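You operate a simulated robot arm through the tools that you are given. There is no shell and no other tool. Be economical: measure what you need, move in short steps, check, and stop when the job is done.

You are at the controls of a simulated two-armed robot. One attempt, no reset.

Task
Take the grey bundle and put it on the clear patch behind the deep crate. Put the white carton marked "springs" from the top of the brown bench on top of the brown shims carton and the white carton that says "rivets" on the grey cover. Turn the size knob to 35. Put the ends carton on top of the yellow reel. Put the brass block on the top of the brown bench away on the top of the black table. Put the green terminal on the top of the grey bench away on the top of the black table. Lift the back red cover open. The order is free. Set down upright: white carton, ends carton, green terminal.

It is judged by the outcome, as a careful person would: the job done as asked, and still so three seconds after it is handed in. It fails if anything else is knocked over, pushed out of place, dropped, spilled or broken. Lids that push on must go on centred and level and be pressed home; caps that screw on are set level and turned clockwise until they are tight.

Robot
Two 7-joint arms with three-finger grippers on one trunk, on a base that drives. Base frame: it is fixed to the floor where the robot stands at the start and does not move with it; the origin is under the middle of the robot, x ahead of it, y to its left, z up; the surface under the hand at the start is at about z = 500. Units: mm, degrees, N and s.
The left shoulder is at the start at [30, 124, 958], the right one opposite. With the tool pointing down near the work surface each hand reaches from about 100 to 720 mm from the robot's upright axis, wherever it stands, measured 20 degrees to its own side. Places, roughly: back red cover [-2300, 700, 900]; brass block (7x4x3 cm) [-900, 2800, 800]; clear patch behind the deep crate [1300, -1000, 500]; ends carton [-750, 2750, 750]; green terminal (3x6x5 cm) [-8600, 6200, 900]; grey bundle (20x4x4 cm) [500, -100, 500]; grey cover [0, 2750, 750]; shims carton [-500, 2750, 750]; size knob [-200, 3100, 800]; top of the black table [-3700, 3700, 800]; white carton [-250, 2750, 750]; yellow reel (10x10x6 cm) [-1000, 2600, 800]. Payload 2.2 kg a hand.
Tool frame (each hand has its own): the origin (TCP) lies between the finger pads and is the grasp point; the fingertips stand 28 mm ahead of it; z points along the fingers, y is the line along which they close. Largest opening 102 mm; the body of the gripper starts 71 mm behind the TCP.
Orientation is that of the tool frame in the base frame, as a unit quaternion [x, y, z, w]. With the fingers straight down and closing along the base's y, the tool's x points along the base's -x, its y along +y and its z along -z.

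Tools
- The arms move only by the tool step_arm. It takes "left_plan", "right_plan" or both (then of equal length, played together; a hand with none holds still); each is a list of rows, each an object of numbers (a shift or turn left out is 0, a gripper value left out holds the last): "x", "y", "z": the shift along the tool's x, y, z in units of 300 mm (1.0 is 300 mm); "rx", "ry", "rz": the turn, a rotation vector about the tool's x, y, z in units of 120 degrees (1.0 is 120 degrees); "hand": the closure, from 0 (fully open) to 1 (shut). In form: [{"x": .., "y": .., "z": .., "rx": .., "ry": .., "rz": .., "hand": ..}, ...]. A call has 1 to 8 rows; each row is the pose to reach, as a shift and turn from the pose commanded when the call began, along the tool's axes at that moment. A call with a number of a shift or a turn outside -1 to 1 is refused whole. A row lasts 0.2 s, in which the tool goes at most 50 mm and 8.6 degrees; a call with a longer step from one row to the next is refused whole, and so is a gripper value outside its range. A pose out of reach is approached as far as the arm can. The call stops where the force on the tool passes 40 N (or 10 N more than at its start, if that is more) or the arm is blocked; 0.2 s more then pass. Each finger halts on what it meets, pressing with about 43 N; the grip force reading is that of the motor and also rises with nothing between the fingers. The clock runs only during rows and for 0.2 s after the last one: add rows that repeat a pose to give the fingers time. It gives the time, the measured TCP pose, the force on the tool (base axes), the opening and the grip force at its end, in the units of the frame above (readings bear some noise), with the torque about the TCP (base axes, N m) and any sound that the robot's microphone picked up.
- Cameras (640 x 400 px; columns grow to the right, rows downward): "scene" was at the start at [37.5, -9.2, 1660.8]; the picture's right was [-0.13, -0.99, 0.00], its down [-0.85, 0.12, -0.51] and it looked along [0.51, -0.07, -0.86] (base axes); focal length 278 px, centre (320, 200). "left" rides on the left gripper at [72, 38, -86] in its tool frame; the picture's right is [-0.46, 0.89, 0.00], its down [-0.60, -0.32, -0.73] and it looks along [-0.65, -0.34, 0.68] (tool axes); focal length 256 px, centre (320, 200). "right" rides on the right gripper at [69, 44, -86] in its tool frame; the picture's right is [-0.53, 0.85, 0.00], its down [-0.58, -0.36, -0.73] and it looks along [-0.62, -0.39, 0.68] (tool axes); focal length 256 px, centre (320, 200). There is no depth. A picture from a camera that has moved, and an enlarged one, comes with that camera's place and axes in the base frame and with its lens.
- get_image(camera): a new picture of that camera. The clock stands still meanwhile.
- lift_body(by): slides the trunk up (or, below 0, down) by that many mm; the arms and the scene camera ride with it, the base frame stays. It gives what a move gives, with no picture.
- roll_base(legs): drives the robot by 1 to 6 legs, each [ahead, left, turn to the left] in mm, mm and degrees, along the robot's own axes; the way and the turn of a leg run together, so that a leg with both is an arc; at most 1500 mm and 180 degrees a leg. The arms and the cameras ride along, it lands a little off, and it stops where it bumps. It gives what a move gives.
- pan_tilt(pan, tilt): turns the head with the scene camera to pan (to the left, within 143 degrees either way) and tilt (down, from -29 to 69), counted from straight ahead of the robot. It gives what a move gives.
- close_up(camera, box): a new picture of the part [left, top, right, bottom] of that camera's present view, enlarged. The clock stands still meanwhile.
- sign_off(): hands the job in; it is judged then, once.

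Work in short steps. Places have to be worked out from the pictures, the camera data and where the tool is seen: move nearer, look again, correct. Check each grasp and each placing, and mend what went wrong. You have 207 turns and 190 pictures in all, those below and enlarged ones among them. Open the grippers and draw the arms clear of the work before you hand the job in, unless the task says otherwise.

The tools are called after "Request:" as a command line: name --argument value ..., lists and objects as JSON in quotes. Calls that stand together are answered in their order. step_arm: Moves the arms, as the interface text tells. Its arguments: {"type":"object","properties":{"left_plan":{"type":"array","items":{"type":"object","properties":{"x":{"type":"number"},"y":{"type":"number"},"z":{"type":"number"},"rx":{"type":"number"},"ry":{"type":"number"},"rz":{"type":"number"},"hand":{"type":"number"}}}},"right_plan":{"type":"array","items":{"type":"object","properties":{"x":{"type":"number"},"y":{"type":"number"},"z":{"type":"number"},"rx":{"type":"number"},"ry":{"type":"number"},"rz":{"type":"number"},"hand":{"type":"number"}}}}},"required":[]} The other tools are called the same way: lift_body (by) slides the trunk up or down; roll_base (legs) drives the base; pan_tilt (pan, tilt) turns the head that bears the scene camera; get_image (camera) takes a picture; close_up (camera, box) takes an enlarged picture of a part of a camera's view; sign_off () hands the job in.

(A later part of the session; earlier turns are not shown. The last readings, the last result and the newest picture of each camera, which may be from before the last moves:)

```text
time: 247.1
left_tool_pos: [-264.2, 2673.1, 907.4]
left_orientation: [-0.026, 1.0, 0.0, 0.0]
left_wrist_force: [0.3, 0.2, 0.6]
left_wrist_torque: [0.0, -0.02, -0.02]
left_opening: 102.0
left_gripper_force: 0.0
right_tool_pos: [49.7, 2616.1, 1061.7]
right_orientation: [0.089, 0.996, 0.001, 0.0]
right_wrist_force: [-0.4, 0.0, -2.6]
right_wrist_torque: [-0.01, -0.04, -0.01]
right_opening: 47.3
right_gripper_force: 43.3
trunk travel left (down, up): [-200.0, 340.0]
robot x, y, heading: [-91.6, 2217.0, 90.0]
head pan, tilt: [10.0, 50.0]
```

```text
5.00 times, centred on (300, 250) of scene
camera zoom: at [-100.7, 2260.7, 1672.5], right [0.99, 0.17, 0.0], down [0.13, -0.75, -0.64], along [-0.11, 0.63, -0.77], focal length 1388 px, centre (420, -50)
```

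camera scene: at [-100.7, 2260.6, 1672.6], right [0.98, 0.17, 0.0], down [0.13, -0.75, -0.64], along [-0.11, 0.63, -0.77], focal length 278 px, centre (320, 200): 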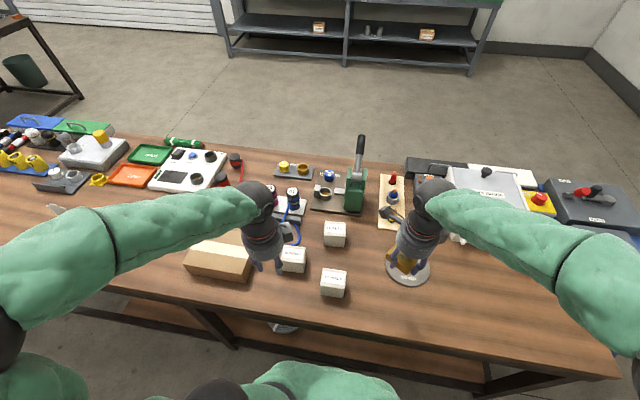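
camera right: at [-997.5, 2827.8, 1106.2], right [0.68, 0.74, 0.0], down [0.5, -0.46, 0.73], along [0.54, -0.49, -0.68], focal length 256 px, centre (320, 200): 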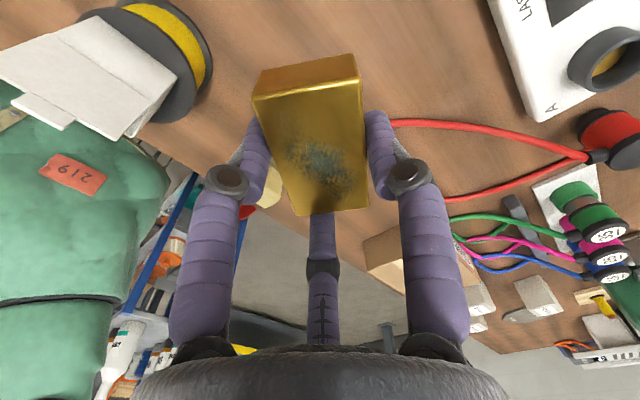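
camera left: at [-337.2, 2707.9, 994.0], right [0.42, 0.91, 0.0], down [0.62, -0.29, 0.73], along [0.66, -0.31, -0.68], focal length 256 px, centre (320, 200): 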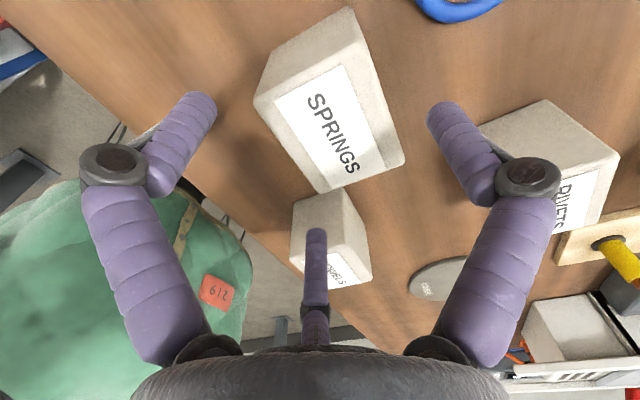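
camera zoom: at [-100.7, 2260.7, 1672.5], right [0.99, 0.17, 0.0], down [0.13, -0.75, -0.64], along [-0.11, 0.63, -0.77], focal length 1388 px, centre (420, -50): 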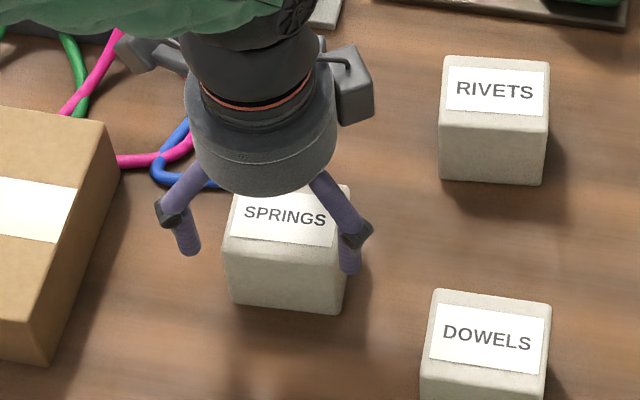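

The pair straddles the carton's front corners with 4-8 mm to spare. I lower and close.

Request:
step_arm --left_plan '[{"x": -0.007, "z": 0.07}, {"x": -0.007, "z": 0.14}, {"x": -0.007, "z": 0.205}, {"x": -0.007, "z": 0.205}]'

Request:
step_arm --left_plan '[{"hand": 0.1}, {"hand": 0.3}, {"hand": 0.5}, {"hand": 0.5}]'

Request:
get_image --camera "left"

Request:
close_up --camera "scene" --box '[250, 210, 350, 290]'

```text
time: 248.1
left_tool_pos: [-262.2, 2673.5, 848.1]
left_orientation: [-0.026, 1.0, 0.0, -0.001]
left_wrist_force: [0.7, 0.3, -0.3]
left_wrist_torque: [0.01, 0.0, 0.03]
left_opening: 102.2
left_gripper_force: 0.0
right_tool_pos: [50.7, 2616.6, 1062.7]
right_orientation: [0.089, 0.996, 0.003, 0.001]
right_wrist_force: [-0.4, 0.0, -2.1]
right_wrist_torque: [-0.03, 0.0, -0.01]
right_opening: 47.4
right_gripper_force: 42.8
trunk travel left (down, up): [-200.0, 340.0]
robot x, y, heading: [-87.3, 2216.5, 90.0]
head pan, tilt: [10.0, 50.0]
```

```text
time: 249.1
left_tool_pos: [-261.7, 2674.0, 847.4]
left_orientation: [-0.026, 1.0, 0.002, 0.0]
left_wrist_force: [-0.6, 1.6, 10.0]
left_wrist_torque: [0.09, 0.12, 0.2]
left_opening: 74.3
left_gripper_force: 43.1
right_tool_pos: [50.2, 2614.6, 1062.4]
right_orientation: [0.089, 0.996, 0.002, 0.001]
right_wrist_force: [-0.4, -0.8, -3.1]
right_wrist_torque: [-0.05, -0.02, 0.03]
right_opening: 47.3
right_gripper_force: 43.1
trunk travel left (down, up): [-200.0, 340.0]
robot x, y, heading: [-88.1, 2214.3, 89.9]
head pan, tilt: [10.0, 50.0]
```

```text
107 pictures are left
camera left: at [-335.4, 2708.7, 934.6], right [0.42, 0.91, 0.0], down [0.62, -0.29, 0.73], along [0.66, -0.3, -0.68], focal length 256 px, centre (320, 200)
```

left: 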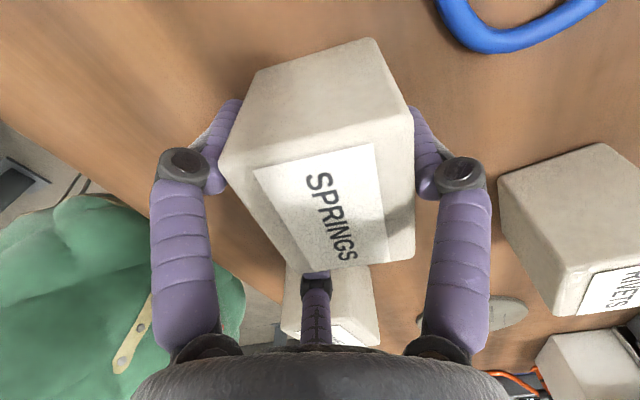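

```text
5.00 times, centred on (300, 250) of scene
camera zoom: at [-100.5, 2260.0, 1672.6], right [0.99, 0.17, 0.0], down [0.13, -0.75, -0.64], along [-0.11, 0.63, -0.77], focal length 1388 px, centre (420, -50)
```

zoom: 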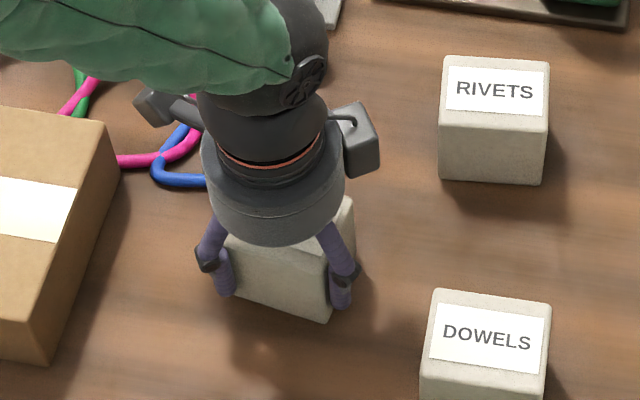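

Gripped at 74 mm; the carton turned slightly in the fingers. I lift and look.

Request:
step_arm --left_plan '[{"z": -0.08, "hand": 1}, {"z": -0.2, "hand": 1}, {"z": -0.35, "hand": 1}, {"z": -0.45, "hand": 1}, {"z": -0.45, "hand": 1}]'

Request:
get_image --camera "left"

Request:
close_up --camera "scene" --box '[170, 190, 350, 300]'

```text
time: 250.3
left_tool_pos: [-261.4, 2674.3, 981.4]
left_orientation: [-0.026, 1.0, 0.0, -0.001]
left_wrist_force: [0.9, 0.1, -2.1]
left_wrist_torque: [-0.06, -0.02, 0.0]
left_opening: 74.2
left_gripper_force: 43.1
right_tool_pos: [48.8, 2616.0, 1062.2]
right_orientation: [0.089, 0.996, 0.002, 0.001]
right_wrist_force: [0.2, 0.5, -2.6]
right_wrist_torque: [-0.03, -0.06, -0.01]
right_opening: 47.1
right_gripper_force: 42.6
trunk travel left (down, up): [-200.0, 340.0]
robot x, y, heading: [-85.6, 2214.6, 89.8]
head pan, tilt: [10.0, 50.0]
```

```text
105 pictures are left
camera left: at [-334.1, 2708.8, 1068.2], right [0.42, 0.91, 0.0], down [0.62, -0.29, 0.73], along [0.66, -0.31, -0.68], focal length 256 px, centre (320, 200)
```

left: 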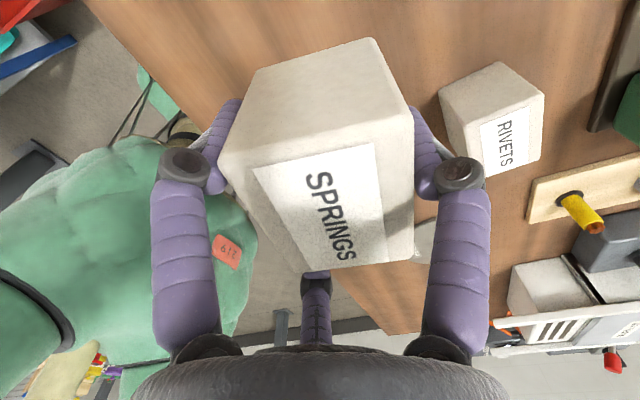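

```text
3.56 times, centred on (260, 245) of scene
camera zoom: at [-100.7, 2260.8, 1672.5], right [0.99, 0.17, 0.0], down [0.13, -0.75, -0.64], along [-0.11, 0.63, -0.77], focal length 987 px, centre (533, 40)
```

zoom: 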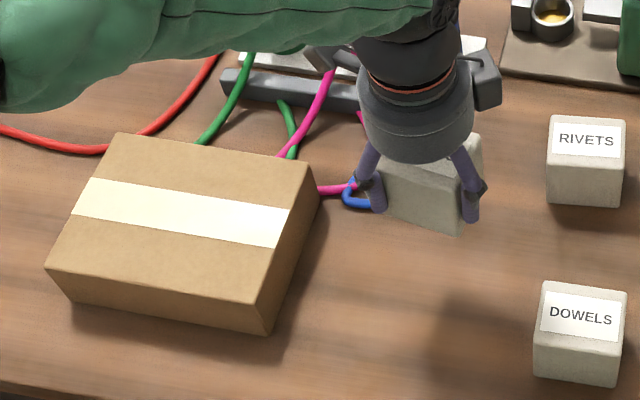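

The carton is held upright. The shims carton spans about x -610..-407, y 2600..2745 with its top near z 850; I carry the springs carton over its middle.

Request:
step_arm --left_plan '[{"x": 0.12}, {"x": 0.25}, {"x": 0.38}, {"x": 0.5}, {"x": 0.62}, {"x": 0.74, "y": 0.01}, {"x": 0.82, "y": 0.016}, {"x": 0.82, "y": 0.016, "z": 0.1}]'

Request:
get_image --camera "left"

Request:
close_up --camera "scene" --box '[130, 180, 310, 300]'

```text
time: 252.1
left_tool_pos: [-508.0, 2665.6, 951.3]
left_orientation: [-0.025, 1.0, 0.0, -0.001]
left_wrist_force: [-0.1, -0.2, -2.0]
left_wrist_torque: [0.01, -0.02, -0.02]
left_opening: 73.9
left_gripper_force: 42.8
right_tool_pos: [49.7, 2616.8, 1061.3]
right_orientation: [0.089, 0.996, 0.002, 0.0]
right_wrist_force: [-0.4, 0.0, -2.8]
right_wrist_torque: [-0.03, -0.02, 0.0]
right_opening: 47.1
right_gripper_force: 42.7
trunk travel left (down, up): [-200.0, 340.0]
robot x, y, heading: [-88.6, 2214.3, 89.8]
head pan, tilt: [10.0, 50.0]
```

```text
103 pictures are left
camera left: at [-581.3, 2701.1, 1037.3], right [0.42, 0.91, 0.0], down [0.62, -0.29, 0.73], along [0.66, -0.31, -0.68], focal length 256 px, centre (320, 200)
```

left: 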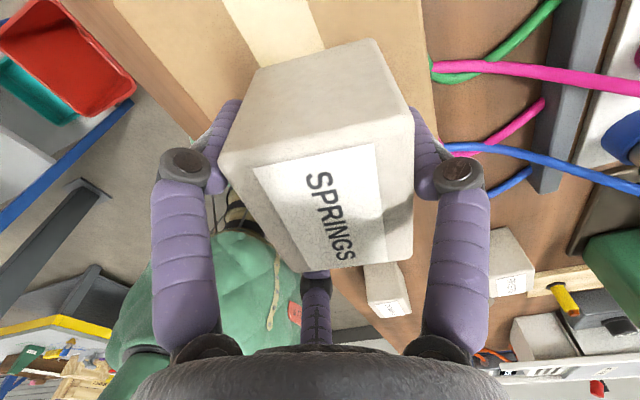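

```text
3.33 times, centred on (220, 240) of scene
camera zoom: at [-101.3, 2261.6, 1672.4], right [0.99, 0.17, 0.0], down [0.13, -0.76, -0.64], along [-0.11, 0.63, -0.77], focal length 925 px, centre (653, 67)
```

zoom: 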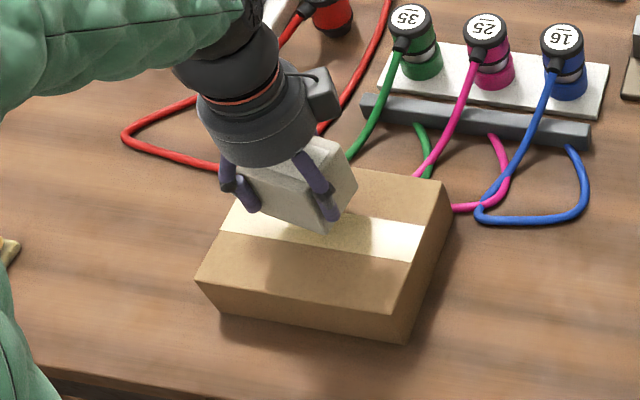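

Good position. I lower until contact.

Request:
step_arm --left_plan '[{"z": 0.07}, {"z": 0.13}, {"z": 0.155}, {"z": 0.17}, {"z": 0.185}, {"z": 0.2}]'

Request:
close_up --camera "scene" --box '[130, 190, 310, 310]'

```text
time: 253.5
left_tool_pos: [-507.6, 2668.7, 898.5]
left_orientation: [-0.027, 1.0, 0.004, -0.002]
left_wrist_force: [2.4, -2.0, 11.6]
left_wrist_torque: [-0.38, 0.22, 0.23]
left_opening: 71.3
left_gripper_force: 43.0
right_tool_pos: [49.7, 2613.5, 1060.8]
right_orientation: [0.089, 0.996, 0.002, 0.001]
right_wrist_force: [-0.7, 0.0, -3.1]
right_wrist_torque: [-0.01, -0.05, 0.01]
right_opening: 47.1
right_gripper_force: 43.1
trunk travel left (down, up): [-200.0, 340.0]
robot x, y, heading: [-82.8, 2213.1, 90.0]
head pan, tilt: [10.0, 50.0]
stopped in row 6 (left hand): the force on the tool passed its limit at 43 N (the readings are from after the stop); the commanded pose is now the measured one
```

```text
3.33 times, centred on (220, 250) of scene
camera zoom: at [-99.6, 2259.5, 1672.3], right [0.99, 0.17, 0.0], down [0.13, -0.75, -0.64], along [-0.11, 0.63, -0.77], focal length 925 px, centre (653, 33)
```

zoom: 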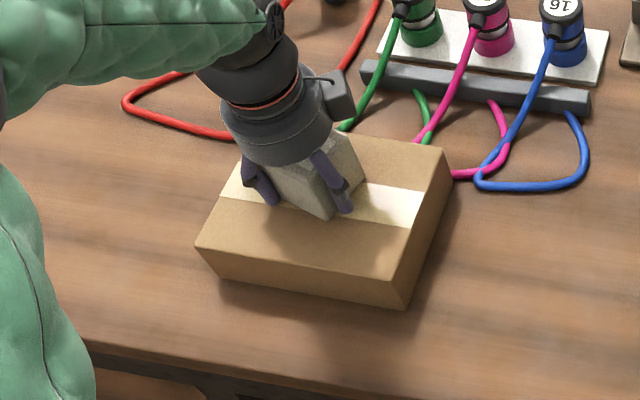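

Seated at z 851. I open the hand and rise.

Request:
step_arm --left_plan '[{"z": -0.004, "hand": 0.2}, {"z": -0.004, "hand": 0}, {"z": -0.004, "hand": 0}, {"z": -0.06, "hand": 0}, {"z": -0.16, "hand": 0}, {"z": -0.3, "hand": 0}, {"z": -0.4, "hand": 0}]'

Request:
close_up --camera "scene" --box '[130, 190, 310, 310]'

```text
time: 255.1
left_tool_pos: [-507.9, 2666.8, 1018.2]
left_orientation: [-0.026, 1.0, 0.004, -0.001]
left_wrist_force: [-0.2, -0.2, -0.2]
left_wrist_torque: [-0.01, -0.03, 0.0]
left_opening: 102.0
left_gripper_force: 0.1
right_tool_pos: [49.7, 2615.3, 1063.1]
right_orientation: [0.089, 0.996, 0.002, 0.001]
right_wrist_force: [-0.5, 0.0, -3.5]
right_wrist_torque: [-0.05, -0.01, 0.0]
right_opening: 47.4
right_gripper_force: 42.7
trunk travel left (down, up): [-200.0, 340.0]
robot x, y, heading: [-86.8, 2213.7, 89.7]
head pan, tilt: [10.0, 50.0]
```

```text
3.33 times, centred on (220, 250) of scene
camera zoom: at [-100.5, 2260.2, 1672.5], right [0.99, 0.17, 0.0], down [0.13, -0.75, -0.64], along [-0.11, 0.63, -0.77], focal length 925 px, centre (653, 33)
```

zoom: 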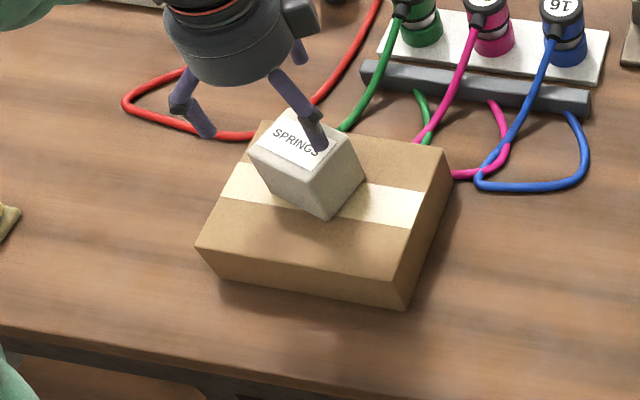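

Springs carton stands on the shims carton. Now the rivets carton at about (-143, 2801): I move the left hand there and the right hand aside.

Request:
step_arm --left_plan '[{"x": -0.14, "z": -0.03}, {"x": -0.28, "z": -0.03}, {"x": -0.42, "z": -0.03}, {"x": -0.56, "y": 0.05}, {"x": -0.7, "y": 0.1}, {"x": -0.82, "y": 0.18}, {"x": -0.94, "y": 0.26}, {"x": -1.0, "y": 0.34}]' --right_plan '[{"x": -0.06}, {"x": -0.12}, {"x": -0.18}, {"x": -0.24}, {"x": -0.3}, {"x": -0.36}, {"x": -0.42}, {"x": -0.48}]'

Request:
step_arm --left_plan '[{"x": -0.08, "y": 0.02, "z": 0.05}, {"x": -0.16, "y": 0.04, "z": 0.12}, {"x": -0.21, "y": 0.04, "z": 0.19}]'

Request:
get_image --camera "left"

Request:
close_up --camera "scene" --box '[290, 190, 450, 290]'

```text
time: 256.9
left_tool_pos: [-213.2, 2785.0, 1016.6]
left_orientation: [-0.027, 1.0, 0.002, -0.003]
left_wrist_force: [-0.6, -0.5, 1.1]
left_wrist_torque: [-0.03, 0.01, -0.04]
left_opening: 102.0
left_gripper_force: 0.0
right_tool_pos: [192.9, 2590.4, 1061.3]
right_orientation: [0.089, 0.996, 0.001, 0.0]
right_wrist_force: [0.0, 0.4, -2.2]
right_wrist_torque: [-0.03, -0.05, 0.0]
right_opening: 47.4
right_gripper_force: 43.1
trunk travel left (down, up): [-200.0, 340.0]
robot x, y, heading: [-89.5, 2210.0, 90.0]
head pan, tilt: [10.0, 50.0]
```

```text
time: 257.7
left_tool_pos: [-150.7, 2799.9, 959.8]
left_orientation: [-0.027, 1.0, 0.003, -0.002]
left_wrist_force: [-0.4, -0.4, -0.3]
left_wrist_torque: [-0.04, 0.01, 0.04]
left_opening: 101.9
left_gripper_force: 0.0
right_tool_pos: [192.1, 2590.8, 1062.7]
right_orientation: [0.09, 0.996, 0.001, 0.0]
right_wrist_force: [-0.1, -0.2, -3.6]
right_wrist_torque: [-0.03, 0.0, -0.03]
right_opening: 47.0
right_gripper_force: 42.9
trunk travel left (down, up): [-200.0, 340.0]
robot x, y, heading: [-88.7, 2211.8, 90.0]
head pan, tilt: [10.0, 50.0]
```

```text
99 pictures are left
camera left: at [-223.7, 2834.4, 1046.4], right [0.42, 0.91, 0.0], down [0.62, -0.29, 0.73], along [0.66, -0.3, -0.69], focal length 256 px, centre (320, 200)
```

left: 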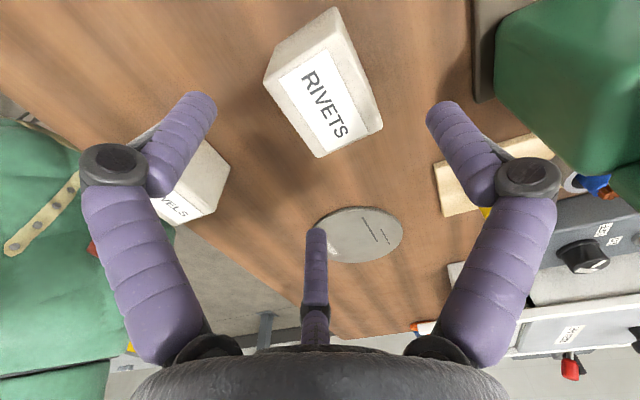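

```text
4.00 times, centred on (370, 240) of scene
camera zoom: at [-100.0, 2261.2, 1672.5], right [0.99, 0.17, 0.0], down [0.13, -0.76, -0.64], along [-0.11, 0.63, -0.77], focal length 1110 px, centre (120, 40)
```

zoom: 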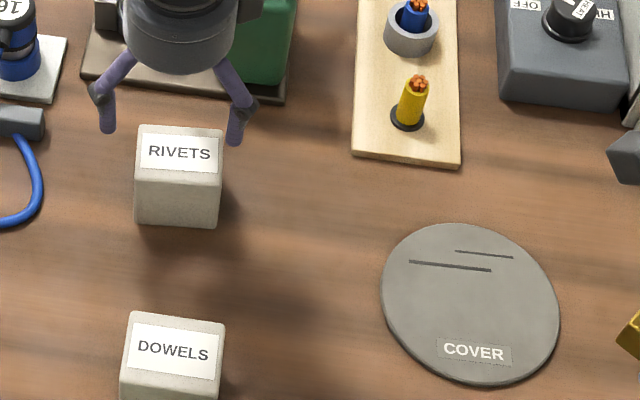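

Rivets top centre is (-142, 2802, 868), yaw about 5°. I align, lower and close as before.

Request:
step_arm --left_plan '[{"x": -0.029, "y": -0.023, "z": 0.05, "rz": -0.02}, {"x": -0.029, "y": -0.023, "z": 0.14, "rz": -0.02}, {"x": -0.029, "y": -0.023, "z": 0.23, "rz": -0.02}, {"x": -0.029, "y": -0.023, "z": 0.31, "rz": -0.02}, {"x": -0.029, "y": -0.023, "z": 0.375, "rz": -0.02}]'

Request:
step_arm --left_plan '[{"hand": 0.1}, {"hand": 0.3}, {"hand": 0.5}, {"hand": 0.5}]'

Request:
close_up --camera "scene" --box '[290, 190, 450, 290]'

```text
time: 258.9
left_tool_pos: [-142.2, 2794.8, 845.2]
left_orientation: [-0.048, 0.999, 0.003, -0.002]
left_wrist_force: [-0.1, -0.3, 0.5]
left_wrist_torque: [-0.01, -0.03, 0.0]
left_opening: 102.0
left_gripper_force: 0.1
right_tool_pos: [192.2, 2590.4, 1061.4]
right_orientation: [0.089, 0.996, 0.003, 0.0]
right_wrist_force: [0.2, -0.1, -3.3]
right_wrist_torque: [-0.01, -0.01, -0.03]
right_opening: 46.9
right_gripper_force: 42.7
trunk travel left (down, up): [-200.0, 340.0]
robot x, y, heading: [-85.6, 2214.2, 90.0]
head pan, tilt: [10.0, 50.0]
```

```text
time: 259.9
left_tool_pos: [-142.9, 2793.9, 848.6]
left_orientation: [-0.047, 0.999, 0.003, -0.002]
left_wrist_force: [-0.8, 1.1, 7.3]
left_wrist_torque: [0.06, 0.45, 0.01]
left_opening: 73.3
left_gripper_force: 43.2
right_tool_pos: [192.4, 2589.2, 1061.5]
right_orientation: [0.089, 0.996, 0.002, 0.0]
right_wrist_force: [-0.4, 0.5, -2.9]
right_wrist_torque: [-0.04, 0.0, -0.03]
right_opening: 47.2
right_gripper_force: 42.9
trunk travel left (down, up): [-200.0, 340.0]
robot x, y, heading: [-86.9, 2211.7, 90.0]
head pan, tilt: [10.0, 50.0]
```

```text
4.00 times, centred on (370, 240) of scene
camera zoom: at [-100.4, 2259.9, 1672.6], right [0.99, 0.17, 0.0], down [0.13, -0.75, -0.64], along [-0.11, 0.63, -0.77], focal length 1110 px, centre (120, 40)
```

zoom: 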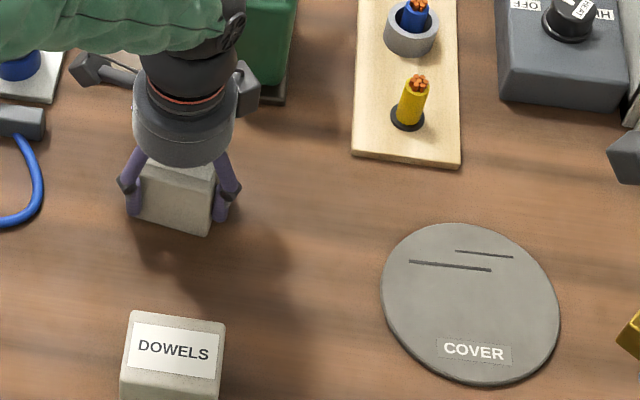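

Gripped. I lift it, then shift the base 200 mm right so the left hand reaches the grey cover (about (118, 2734)) comfortably.

Request:
step_arm --left_plan '[{"z": -0.08, "hand": 1}, {"z": -0.2}, {"z": -0.35}, {"z": -0.45}, {"z": -0.45}]'

Request:
roll_base --legs '[[0, -200, 0]]'

Request:
get_image --camera "scene"

Request:
get_image --camera "left"

```text
time: 261.1
left_tool_pos: [-142.0, 2793.3, 982.1]
left_orientation: [-0.047, 0.999, 0.003, -0.003]
left_wrist_force: [-0.6, -0.9, -2.6]
left_wrist_torque: [0.01, -0.01, -0.02]
left_opening: 73.2
left_gripper_force: 42.3
right_tool_pos: [191.8, 2590.3, 1062.1]
right_orientation: [0.089, 0.996, 0.002, 0.0]
right_wrist_force: [-0.6, 0.1, -2.9]
right_wrist_torque: [-0.03, 0.01, 0.01]
right_opening: 47.2
right_gripper_force: 42.4
trunk travel left (down, up): [-200.0, 340.0]
robot x, y, heading: [-87.3, 2214.4, 89.7]
head pan, tilt: [10.0, 50.0]
```

```text
time: 262.6
left_tool_pos: [57.5, 2793.5, 982.5]
left_orientation: [-0.046, 0.999, 0.002, -0.002]
left_wrist_force: [0.7, -0.7, -2.1]
left_wrist_torque: [-0.01, 0.07, 0.0]
left_opening: 73.3
left_gripper_force: 43.4
right_tool_pos: [391.1, 2589.4, 1062.5]
right_orientation: [0.09, 0.996, 0.002, 0.0]
right_wrist_force: [0.2, -0.7, -2.7]
right_wrist_torque: [-0.05, -0.02, 0.0]
right_opening: 47.1
right_gripper_force: 43.0
trunk travel left (down, up): [-200.0, 340.0]
robot x, y, heading: [108.9, 2213.9, 89.8]
head pan, tilt: [10.0, 50.0]
```

```text
96 pictures are left
camera scene: at [99.4, 2260.4, 1672.5], right [0.99, 0.17, 0.0], down [0.13, -0.76, -0.64], along [-0.11, 0.63, -0.77], focal length 278 px, centre (320, 200)
```

scene: 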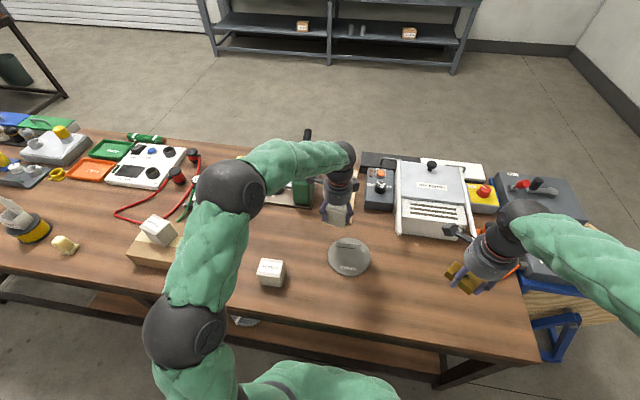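

```text
95 pictures are left
camera left: at [-17.0, 2824.8, 1069.1], right [0.38, 0.92, 0.0], down [0.63, -0.26, 0.73], along [0.67, -0.27, -0.69], focal length 256 px, centre (320, 200)
```

left: 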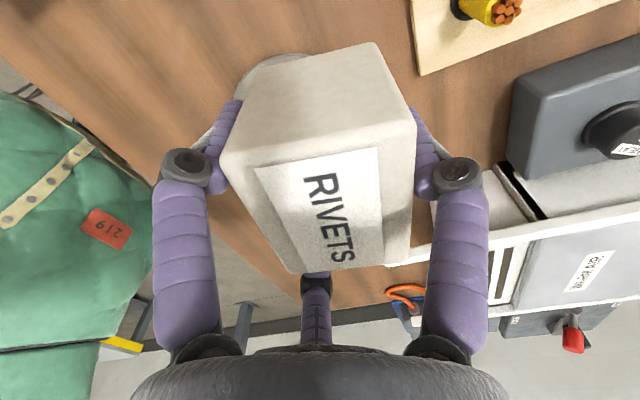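

Cover centre is (120, 2738). I bring the rivets carton over it and lower.

Request:
step_arm --left_plan '[{"x": -0.06, "y": -0.08}, {"x": -0.12, "y": -0.16}, {"x": -0.188, "y": -0.228}, {"x": -0.188, "y": -0.228, "z": 0.1}, {"x": -0.188, "y": -0.228, "z": 0.2}, {"x": -0.188, "y": -0.228, "z": 0.3}, {"x": -0.188, "y": -0.228, "z": 0.36}]'

Request:
close_up --camera "scene" --box '[280, 200, 420, 300]'

```text
time: 264.2
left_tool_pos: [119.4, 2730.4, 873.3]
left_orientation: [-0.047, 0.999, 0.003, -0.003]
left_wrist_force: [-0.1, -0.3, -1.9]
left_wrist_torque: [-0.04, 0.0, 0.03]
left_opening: 72.7
left_gripper_force: 42.7
right_tool_pos: [390.4, 2589.3, 1061.6]
right_orientation: [0.09, 0.996, 0.002, 0.0]
right_wrist_force: [0.0, 0.1, -2.9]
right_wrist_torque: [-0.02, -0.01, -0.04]
right_opening: 47.2
right_gripper_force: 42.8
trunk travel left (down, up): [-200.0, 340.0]
robot x, y, heading: [113.5, 2210.5, 90.1]
head pan, tilt: [10.0, 50.0]
```

```text
4.00 times, centred on (350, 250) of scene
camera zoom: at [97.8, 2260.4, 1672.5], right [0.99, 0.17, 0.0], down [0.13, -0.76, -0.64], along [-0.11, 0.63, -0.77], focal length 1110 px, centre (200, 0)
```

zoom: 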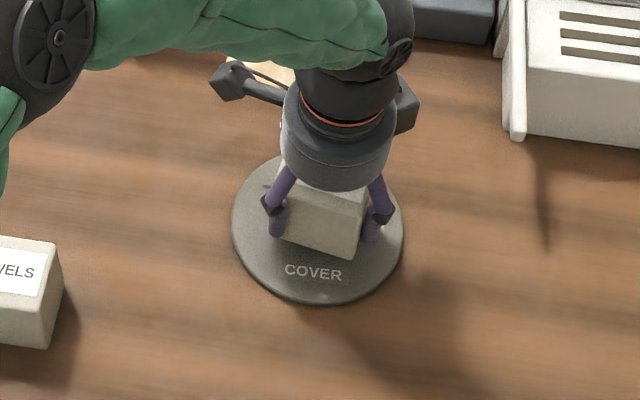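

Well centred. I lower to contact.

Request:
step_arm --left_plan '[{"z": 0.025}, {"z": 0.04}, {"z": 0.05}, {"z": 0.06}, {"z": 0.07}, {"z": 0.08}]'

```text
time: 265.6
left_tool_pos: [120.3, 2732.5, 855.2]
left_orientation: [-0.048, 0.999, 0.007, 0.0]
left_wrist_force: [-1.0, -5.6, 34.1]
left_wrist_torque: [0.04, 0.73, 0.67]
left_opening: 73.0
left_gripper_force: 42.8
right_tool_pos: [389.9, 2586.4, 1062.1]
right_orientation: [0.089, 0.996, 0.003, 0.001]
right_wrist_force: [0.3, 0.7, -3.9]
right_wrist_torque: [-0.03, 0.01, 0.01]
right_opening: 47.3
right_gripper_force: 43.0
trunk travel left (down, up): [-200.0, 340.0]
robot x, y, heading: [107.8, 2217.7, 89.8]
head pan, tilt: [10.0, 50.0]
```

It is down (34 N). I ease up a touch, open and rise.

Request:
step_arm --left_plan '[{"z": -0.015}, {"z": -0.015, "hand": 0.2}, {"z": -0.015, "hand": 0}, {"z": -0.015, "hand": 0}, {"z": -0.1, "hand": 0}, {"z": -0.22, "hand": 0}, {"z": -0.36, "hand": 0}, {"z": -0.5, "hand": 0}]'

Request:
get_image --camera "scene"

```text
time: 267.4
left_tool_pos: [120.0, 2729.9, 1000.8]
left_orientation: [-0.046, 0.999, 0.003, -0.002]
left_wrist_force: [0.2, -0.7, -0.6]
left_wrist_torque: [0.01, -0.04, 0.04]
left_opening: 102.1
left_gripper_force: 0.0
right_tool_pos: [391.0, 2588.5, 1062.9]
right_orientation: [0.09, 0.996, 0.003, 0.001]
right_wrist_force: [-0.2, -0.4, -2.7]
right_wrist_torque: [-0.01, -0.03, -0.01]
right_opening: 47.0
right_gripper_force: 42.8
trunk travel left (down, up): [-200.0, 340.0]
robot x, y, heading: [112.8, 2212.5, 89.7]
head pan, tilt: [10.0, 50.0]
```

```text
93 pictures are left
camera scene: at [97.6, 2259.4, 1672.5], right [0.99, 0.17, 0.0], down [0.13, -0.75, -0.64], along [-0.11, 0.63, -0.77], focal length 278 px, centre (320, 200)
```

scene: 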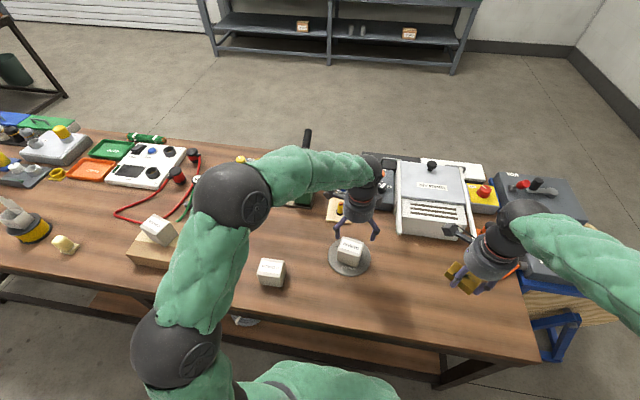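

Rivets sits on the grey cover. Next the size knob, reached from behind the bench: I tuck the left hand and drive around the bench's east end.

Request:
step_arm --left_plan '[{"z": -0.1}, {"y": -0.12, "z": -0.2}, {"y": -0.27, "z": -0.2}, {"y": -0.42, "z": -0.2, "x": 0.1}, {"y": -0.57, "z": -0.2, "x": 0.25}, {"y": -0.65, "z": -0.2, "x": 0.4}]'

Request:
roll_base --legs '[[-370, 200, 0], [0, -1000, 0], [0, -950, 0], [1150, 0, 0]]'

Request:
pan_tilt --pan 30 --tilt 30

Request:
get_image --camera "scene"

```text
refused: row 4 steps farther than a row can; nothing moved
```

```text
time: 284.8
left_tool_pos: [1856.2, 3515.2, 999.6]
left_orientation: [-0.05, 0.999, 0.003, -0.002]
left_wrist_force: [-0.2, 0.8, 0.0]
left_wrist_torque: [-0.02, 0.01, -0.01]
left_opening: 102.2
left_gripper_force: 0.1
right_tool_pos: [2127.2, 3375.1, 1063.2]
right_orientation: [0.087, 0.996, 0.002, 0.001]
right_wrist_force: [-0.2, 0.0, -3.0]
right_wrist_torque: [-0.01, 0.0, 0.02]
right_opening: 47.3
right_gripper_force: 42.8
trunk travel left (down, up): [-200.0, 340.0]
robot x, y, heading: [1848.2, 3000.5, 90.1]
head pan, tilt: [10.0, 50.0]
```

```text
time: 285.7
left_tool_pos: [1856.3, 3514.5, 1000.0]
left_orientation: [-0.049, 0.999, 0.003, -0.001]
left_wrist_force: [0.0, -0.6, -0.3]
left_wrist_torque: [0.01, 0.02, 0.0]
left_opening: 101.9
left_gripper_force: 0.1
right_tool_pos: [2127.4, 3374.6, 1062.7]
right_orientation: [0.087, 0.996, 0.002, 0.001]
right_wrist_force: [-0.2, 0.1, -1.8]
right_wrist_torque: [-0.02, -0.03, 0.01]
right_opening: 47.0
right_gripper_force: 42.9
trunk travel left (down, up): [-200.0, 340.0]
robot x, y, heading: [1851.7, 2998.8, 90.1]
head pan, tilt: [30.0, 30.0]
```

```text
92 pictures are left
camera scene: at [1804.1, 3046.6, 1702.0], right [0.87, 0.5, 0.0], down [0.25, -0.43, -0.87], along [-0.43, 0.75, -0.5], focal length 278 px, centre (320, 200)
```

scene: 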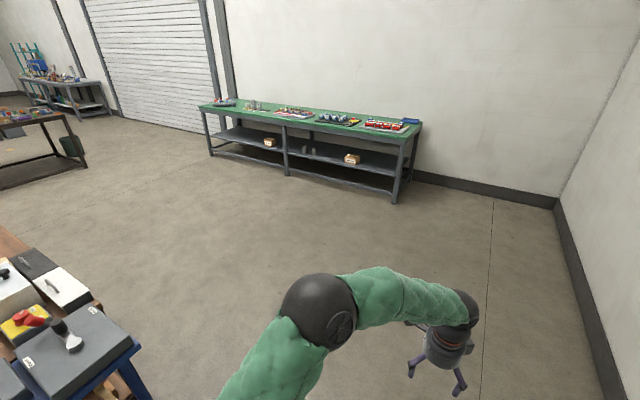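

The way behind the bench is clear. I tuck the left hand and drive around to the back, facing the bench.

Request:
step_arm --left_plan '[{"z": -0.1}, {"y": -0.12, "z": -0.2}, {"y": -0.25, "z": -0.2}, {"y": -0.37, "z": -0.2, "x": 0.05}, {"y": -0.48, "z": -0.2, "x": 0.15}, {"y": -0.58, "z": -0.2, "x": 0.25}]'

Request:
roll_base --legs '[[950, 0, 0], [0, 0, 180], [0, -1150, 0], [0, -1080, 0]]'

Request:
pan_tilt --pan 5 --tilt 40

Request:
get_image --camera "scene"

```text
time: 287.1
left_tool_pos: [1798.6, 3333.4, 1059.5]
left_orientation: [-0.048, 0.999, 0.004, -0.001]
left_wrist_force: [0.1, -0.6, 0.9]
left_wrist_torque: [0.06, -0.02, -0.03]
left_opening: 101.9
left_gripper_force: 0.0
right_tool_pos: [2127.7, 3373.9, 1063.6]
right_orientation: [0.088, 0.996, 0.002, 0.0]
right_wrist_force: [-0.9, 0.2, -3.4]
right_wrist_torque: [0.01, -0.03, -0.01]
right_opening: 46.9
right_gripper_force: 43.1
trunk travel left (down, up): [-200.0, 340.0]
robot x, y, heading: [1849.4, 2996.2, 90.3]
head pan, tilt: [30.0, 30.0]
```

```text
time: 309.9
left_tool_pos: [-311.4, 3590.2, 1059.2]
left_orientation: [0.998, 0.056, 0.001, 0.002]
left_wrist_force: [0.0, 0.4, 0.1]
left_wrist_torque: [0.04, -0.03, -0.05]
left_opening: 101.9
left_gripper_force: 0.0
right_tool_pos: [-640.1, 3545.2, 1061.7]
right_orientation: [0.997, -0.08, 0.0, 0.003]
right_wrist_force: [-0.1, 0.2, -2.8]
right_wrist_torque: [0.01, -0.04, 0.01]
right_opening: 46.9
right_gripper_force: 42.7
trunk travel left (down, up): [-200.0, 340.0]
robot x, y, heading: [-365.7, 3924.5, -88.9]
head pan, tilt: [30.0, 30.0]
```

```text
time: 310.8
left_tool_pos: [-310.8, 3589.7, 1059.8]
left_orientation: [0.998, 0.056, 0.001, 0.002]
left_wrist_force: [-0.7, -0.2, 0.8]
left_wrist_torque: [0.0, 0.05, 0.0]
left_opening: 102.0
left_gripper_force: 0.0
right_tool_pos: [-639.0, 3544.6, 1062.7]
right_orientation: [0.997, -0.08, 0.0, 0.002]
right_wrist_force: [0.4, 0.8, -3.8]
right_wrist_torque: [-0.04, 0.03, 0.02]
right_opening: 47.0
right_gripper_force: 42.9
trunk travel left (down, up): [-200.0, 340.0]
robot x, y, heading: [-363.3, 3927.4, -89.3]
head pan, tilt: [5.0, 40.0]
```

```text
91 pictures are left
camera scene: at [-357.7, 3870.4, 1686.7], right [-0.99, -0.1, 0.0], down [-0.07, 0.64, -0.77], along [0.08, -0.76, -0.64], focal length 278 px, centre (320, 200)
```

scene: 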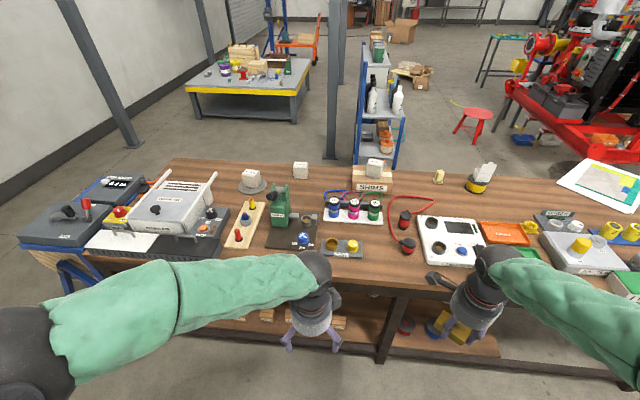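

The blue knob is at about (-203, 3104). I move closer and zoom in on it.

Request:
roll_base --legs '[[320, 0, -0.7]]'

Request:
pan_tilt --pan 12 --tilt 55

Request:
get_image --camera "scene"

```text
time: 312.9
left_tool_pos: [-313.2, 3268.9, 1059.7]
left_orientation: [0.999, 0.049, 0.002, 0.002]
left_wrist_force: [0.9, -0.3, -0.7]
left_wrist_torque: [0.04, 0.04, 0.0]
left_opening: 102.1
left_gripper_force: 0.0
right_tool_pos: [-641.5, 3228.3, 1062.0]
right_orientation: [0.996, -0.087, 0.0, 0.001]
right_wrist_force: [0.1, -0.8, -3.1]
right_wrist_torque: [0.05, 0.01, 0.02]
right_opening: 47.1
right_gripper_force: 42.4
trunk travel left (down, up): [-200.0, 340.0]
robot x, y, heading: [-365.8, 3605.1, -90.0]
head pan, tilt: [5.0, 40.0]
```

```text
time: 313.7
left_tool_pos: [-313.0, 3269.3, 1059.5]
left_orientation: [0.999, 0.049, 0.0, 0.002]
left_wrist_force: [0.0, -0.6, -0.4]
left_wrist_torque: [-0.04, 0.02, 0.0]
left_opening: 102.1
left_gripper_force: 0.0
right_tool_pos: [-640.9, 3228.4, 1061.9]
right_orientation: [0.996, -0.088, 0.0, 0.001]
right_wrist_force: [0.0, 0.3, -2.8]
right_wrist_torque: [0.03, -0.02, 0.01]
right_opening: 47.1
right_gripper_force: 43.2
trunk travel left (down, up): [-200.0, 340.0]
robot x, y, heading: [-363.0, 3607.3, -89.7]
head pan, tilt: [12.0, 55.0]
```

```text
90 pictures are left
camera scene: at [-348.2, 3564.8, 1666.0], right [-0.98, -0.21, 0.0], down [-0.17, 0.8, -0.57], along [0.12, -0.56, -0.82], focal length 278 px, centre (320, 200)
```

scene: 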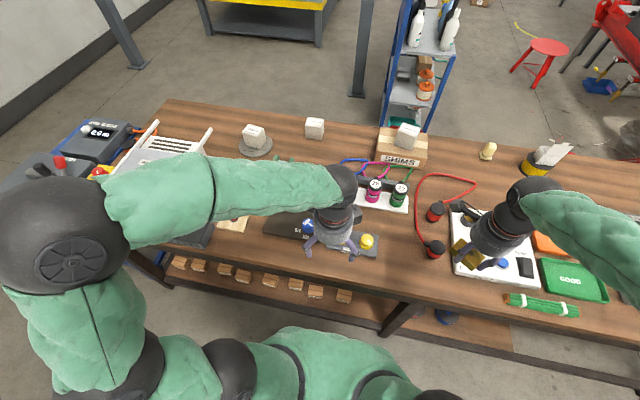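

My left arm hides the knob. I move it aside to see the knob and its markings.

Request:
step_arm --left_plan '[{"x": 0.13, "y": -0.05}, {"x": 0.26, "y": -0.1}, {"x": 0.39, "y": -0.15}, {"x": 0.52, "y": -0.2}, {"x": 0.65, "y": -0.25}, {"x": 0.78, "y": -0.3}]'

Request:
close_up --camera "scene" --box '[260, 170, 400, 260]'

```text
time: 315.1
left_tool_pos: [-89.2, 3383.2, 1058.1]
left_orientation: [0.999, 0.048, 0.001, 0.003]
left_wrist_force: [-0.3, -0.3, -0.5]
left_wrist_torque: [-0.02, 0.02, -0.02]
left_opening: 102.2
left_gripper_force: 0.0
right_tool_pos: [-641.6, 3229.2, 1062.0]
right_orientation: [0.996, -0.087, 0.0, 0.001]
right_wrist_force: [-0.3, 0.4, -2.7]
right_wrist_torque: [-0.02, 0.03, 0.02]
right_opening: 46.9
right_gripper_force: 43.3
trunk travel left (down, up): [-200.0, 340.0]
robot x, y, heading: [-363.4, 3605.7, -90.0]
head pan, tilt: [12.0, 55.0]
```

```text
4.44 times, centred on (330, 215) of scene
camera zoom: at [-348.3, 3565.5, 1666.0], right [-0.98, -0.21, 0.0], down [-0.17, 0.8, -0.57], along [0.12, -0.56, -0.82], focal length 1233 px, centre (276, 133)
```

zoom: 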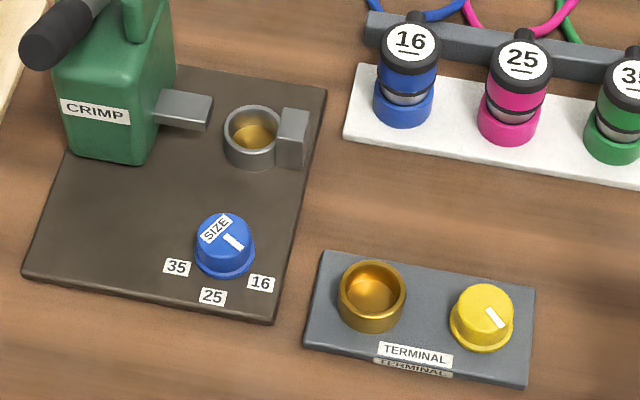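

The size knob points at 16; 35 lies about 120° clockwise (seen from above). So the camera arm clears the crimper lever, I first wind the left hand back 175°.

Request:
step_arm --left_plan '[{"rz": -0.07}, {"rz": -0.14}, {"rz": -0.21}, {"rz": -0.28}, {"rz": -0.35}, {"rz": -0.42}, {"rz": -0.49}, {"rz": -0.56}]'

Request:
step_arm --left_plan '[{"rz": -0.07}, {"rz": -0.14}, {"rz": -0.21}, {"rz": -0.28}, {"rz": -0.35}, {"rz": -0.42}, {"rz": -0.49}, {"rz": -0.56}]'

Request:
step_arm --left_plan '[{"rz": -0.07, "hand": 0.2}, {"rz": -0.14, "hand": 0.3}, {"rz": -0.21}, {"rz": -0.28}, {"rz": -0.334}]'

```text
time: 316.9
left_tool_pos: [-88.2, 3381.2, 1059.2]
left_orientation: [0.804, 0.594, -0.002, 0.003]
left_wrist_force: [0.3, -0.1, 0.5]
left_wrist_torque: [0.01, -0.01, 0.0]
left_opening: 102.0
left_gripper_force: 0.0
right_tool_pos: [-642.3, 3229.9, 1061.3]
right_orientation: [0.996, -0.088, 0.0, 0.001]
right_wrist_force: [0.1, -0.1, -3.1]
right_wrist_torque: [0.02, 0.01, -0.03]
right_opening: 46.7
right_gripper_force: 42.8
trunk travel left (down, up): [-200.0, 340.0]
robot x, y, heading: [-364.1, 3607.7, -89.9]
head pan, tilt: [12.0, 55.0]
```

```text
time: 318.7
left_tool_pos: [-88.5, 3381.8, 1059.3]
left_orientation: [0.341, 0.94, -0.002, 0.002]
left_wrist_force: [-0.2, 1.0, -1.1]
left_wrist_torque: [0.01, -0.02, 0.01]
left_opening: 101.9
left_gripper_force: 0.1
right_tool_pos: [-642.4, 3229.6, 1062.4]
right_orientation: [0.996, -0.087, 0.0, 0.003]
right_wrist_force: [0.1, 0.0, -3.0]
right_wrist_torque: [0.0, 0.02, 0.0]
right_opening: 47.1
right_gripper_force: 43.1
trunk travel left (down, up): [-200.0, 340.0]
robot x, y, heading: [-365.0, 3603.8, -89.9]
head pan, tilt: [12.0, 55.0]
```

```text
time: 319.9
left_tool_pos: [-88.3, 3382.8, 1059.8]
left_orientation: [-0.002, 1.0, -0.004, 0.002]
left_wrist_force: [-0.7, 0.0, 0.1]
left_wrist_torque: [-0.01, 0.01, -0.01]
left_opening: 71.4
left_gripper_force: 0.2
right_tool_pos: [-641.5, 3228.7, 1062.6]
right_orientation: [0.996, -0.087, 0.0, 0.001]
right_wrist_force: [0.8, 0.3, -2.9]
right_wrist_torque: [0.01, -0.02, 0.0]
right_opening: 47.2
right_gripper_force: 43.1
trunk travel left (down, up): [-200.0, 340.0]
robot x, y, heading: [-363.3, 3606.7, -89.8]
head pan, tilt: [12.0, 55.0]
```

Now I bring the left hand above the knob.

Request:
step_arm --left_plan '[{"x": 0.06, "y": -0.13}, {"x": 0.12, "y": -0.26}, {"x": 0.18, "y": -0.39}, {"x": 0.24, "y": -0.51, "z": 0.05}, {"x": 0.29, "y": -0.63, "z": 0.12}, {"x": 0.33, "y": -0.74, "z": 0.2}, {"x": 0.37, "y": -0.84, "z": 0.28}, {"x": 0.397, "y": -0.927, "z": 0.36}]'

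Request:
get_image --camera "left"

Request:
close_up --camera "scene" --box '[260, 170, 400, 260]'

```text
time: 321.7
left_tool_pos: [-207.0, 3100.8, 951.9]
left_orientation: [-0.001, 1.0, -0.003, 0.001]
left_wrist_force: [-0.4, -0.3, 0.0]
left_wrist_torque: [0.02, 0.02, -0.03]
left_opening: 71.2
left_gripper_force: 0.2
right_tool_pos: [-640.6, 3227.6, 1060.7]
right_orientation: [0.996, -0.088, 0.0, 0.002]
right_wrist_force: [0.3, -0.6, -3.0]
right_wrist_torque: [0.05, 0.0, -0.01]
right_opening: 47.3
right_gripper_force: 43.1
trunk travel left (down, up): [-200.0, 340.0]
robot x, y, heading: [-365.2, 3605.0, -90.0]
head pan, tilt: [12.0, 55.0]
```

```text
88 pictures are left
camera left: at [-279.6, 3139.7, 1038.1], right [0.46, 0.89, 0.0], down [0.6, -0.31, 0.73], along [0.65, -0.34, -0.68], focal length 256 px, centre (320, 200)
```

left: 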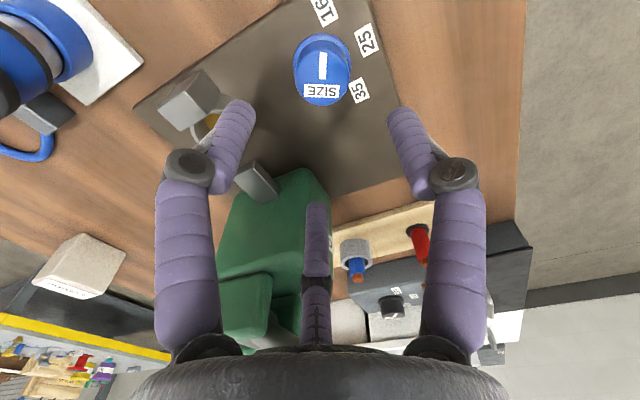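

```text
4.44 times, centred on (330, 215) of scene
camera zoom: at [-348.3, 3563.6, 1666.0], right [-0.98, -0.21, 0.0], down [-0.17, 0.8, -0.57], along [0.12, -0.56, -0.82], focal length 1233 px, centre (276, 133)
```

zoom: 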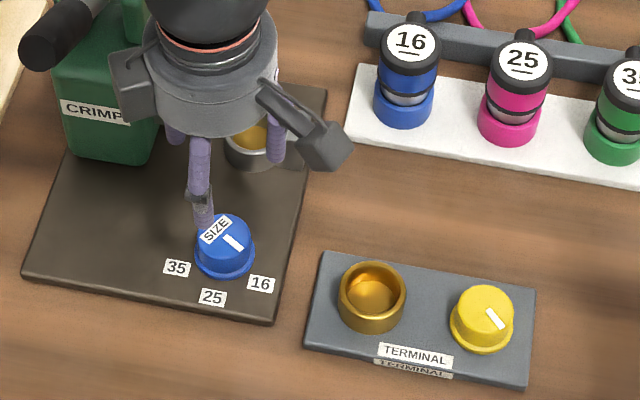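

Knob centre is (-210, 3104.5), top z 842; marks at about 150°, 90° and 27°. I lower over it and close.

Request:
step_arm --left_plan '[{"x": 0.01, "y": 0.012, "z": 0.1}, {"x": 0.01, "y": 0.012, "z": 0.2}, {"x": 0.01, "y": 0.012, "z": 0.28}, {"x": 0.01, "y": 0.012, "z": 0.347}, {"x": 0.01, "y": 0.012, "z": 0.347, "hand": 0.6}, {"x": 0.01, "y": 0.012, "z": 0.347, "hand": 1}, {"x": 0.01, "y": 0.012, "z": 0.347, "hand": 1}, {"x": 0.01, "y": 0.012, "z": 0.347, "hand": 1}]'

Request:
get_image --camera "left"

```text
time: 323.5
left_tool_pos: [-208.6, 3102.9, 847.5]
left_orientation: [-0.001, 1.0, -0.005, 0.001]
left_wrist_force: [7.9, -14.2, -5.6]
left_wrist_torque: [-1.09, -0.32, 0.05]
left_opening: 41.1
left_gripper_force: 44.8
right_tool_pos: [-640.1, 3228.2, 1060.7]
right_orientation: [0.996, -0.087, -0.001, 0.002]
right_wrist_force: [-0.1, -0.7, -2.5]
right_wrist_torque: [0.02, 0.02, -0.01]
right_opening: 47.1
right_gripper_force: 43.3
trunk travel left (down, up): [-200.0, 340.0]
robot x, y, heading: [-362.8, 3604.3, -89.8]
head pan, tilt: [12.0, 55.0]
```

```text
86 pictures are left
camera left: at [-280.3, 3142.1, 933.7], right [0.46, 0.89, -0.01], down [0.6, -0.31, 0.74], along [0.65, -0.34, -0.68], focal length 256 px, centre (320, 200)
```

left: 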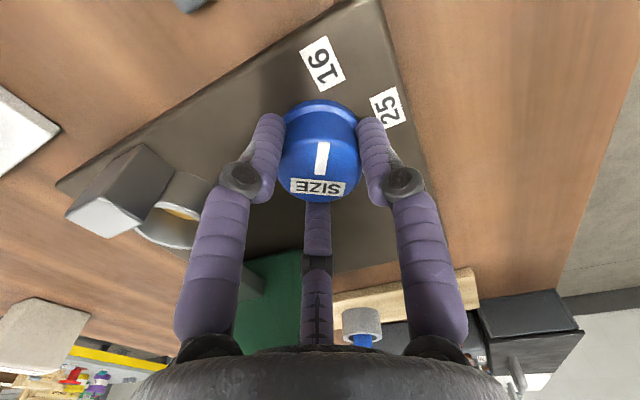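

The knob is gripped. I turn it clockwise in two stages, easing the slight side load.

Request:
step_arm --left_plan '[{"x": -0.004, "y": -0.005, "rz": 0.06}, {"x": -0.004, "y": -0.005, "rz": 0.125}, {"x": -0.004, "y": -0.005, "rz": 0.19}, {"x": -0.004, "y": -0.005, "rz": 0.255}, {"x": -0.004, "y": -0.005, "rz": 0.32}, {"x": -0.004, "y": -0.005, "rz": 0.385}, {"x": -0.004, "y": -0.005, "rz": 0.45}, {"x": -0.004, "y": -0.005, "rz": 0.5}]'

Request:
get_image --camera "left"

```text
time: 325.3
left_tool_pos: [-208.0, 3103.6, 848.7]
left_orientation: [0.501, 0.866, -0.002, 0.002]
left_wrist_force: [5.0, -14.4, -2.3]
left_wrist_torque: [-0.77, 0.57, 0.06]
left_opening: 41.1
left_gripper_force: 44.9
right_tool_pos: [-640.9, 3227.5, 1062.5]
right_orientation: [0.996, -0.087, -0.002, 0.002]
right_wrist_force: [-0.4, 0.4, -4.1]
right_wrist_torque: [0.04, 0.02, -0.01]
right_opening: 47.2
right_gripper_force: 43.0
trunk travel left (down, up): [-200.0, 340.0]
robot x, y, heading: [-362.8, 3606.9, -89.9]
head pan, tilt: [12.0, 55.0]
```

```text
85 pictures are left
camera left: at [-211.0, 3185.5, 933.8], right [1.0, 0.04, 0.0], down [0.02, -0.68, 0.74], along [0.03, -0.73, -0.68], focal length 256 px, centre (320, 200)
```

left: 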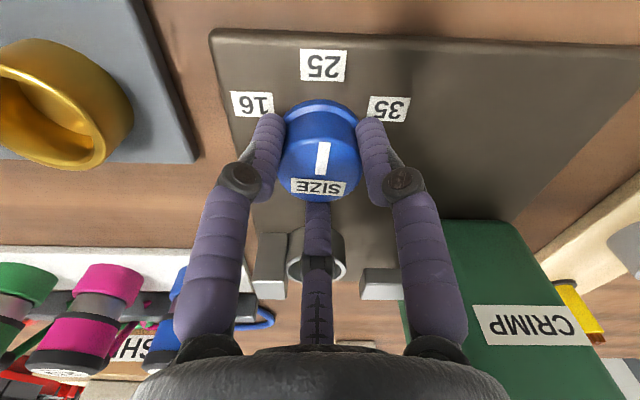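

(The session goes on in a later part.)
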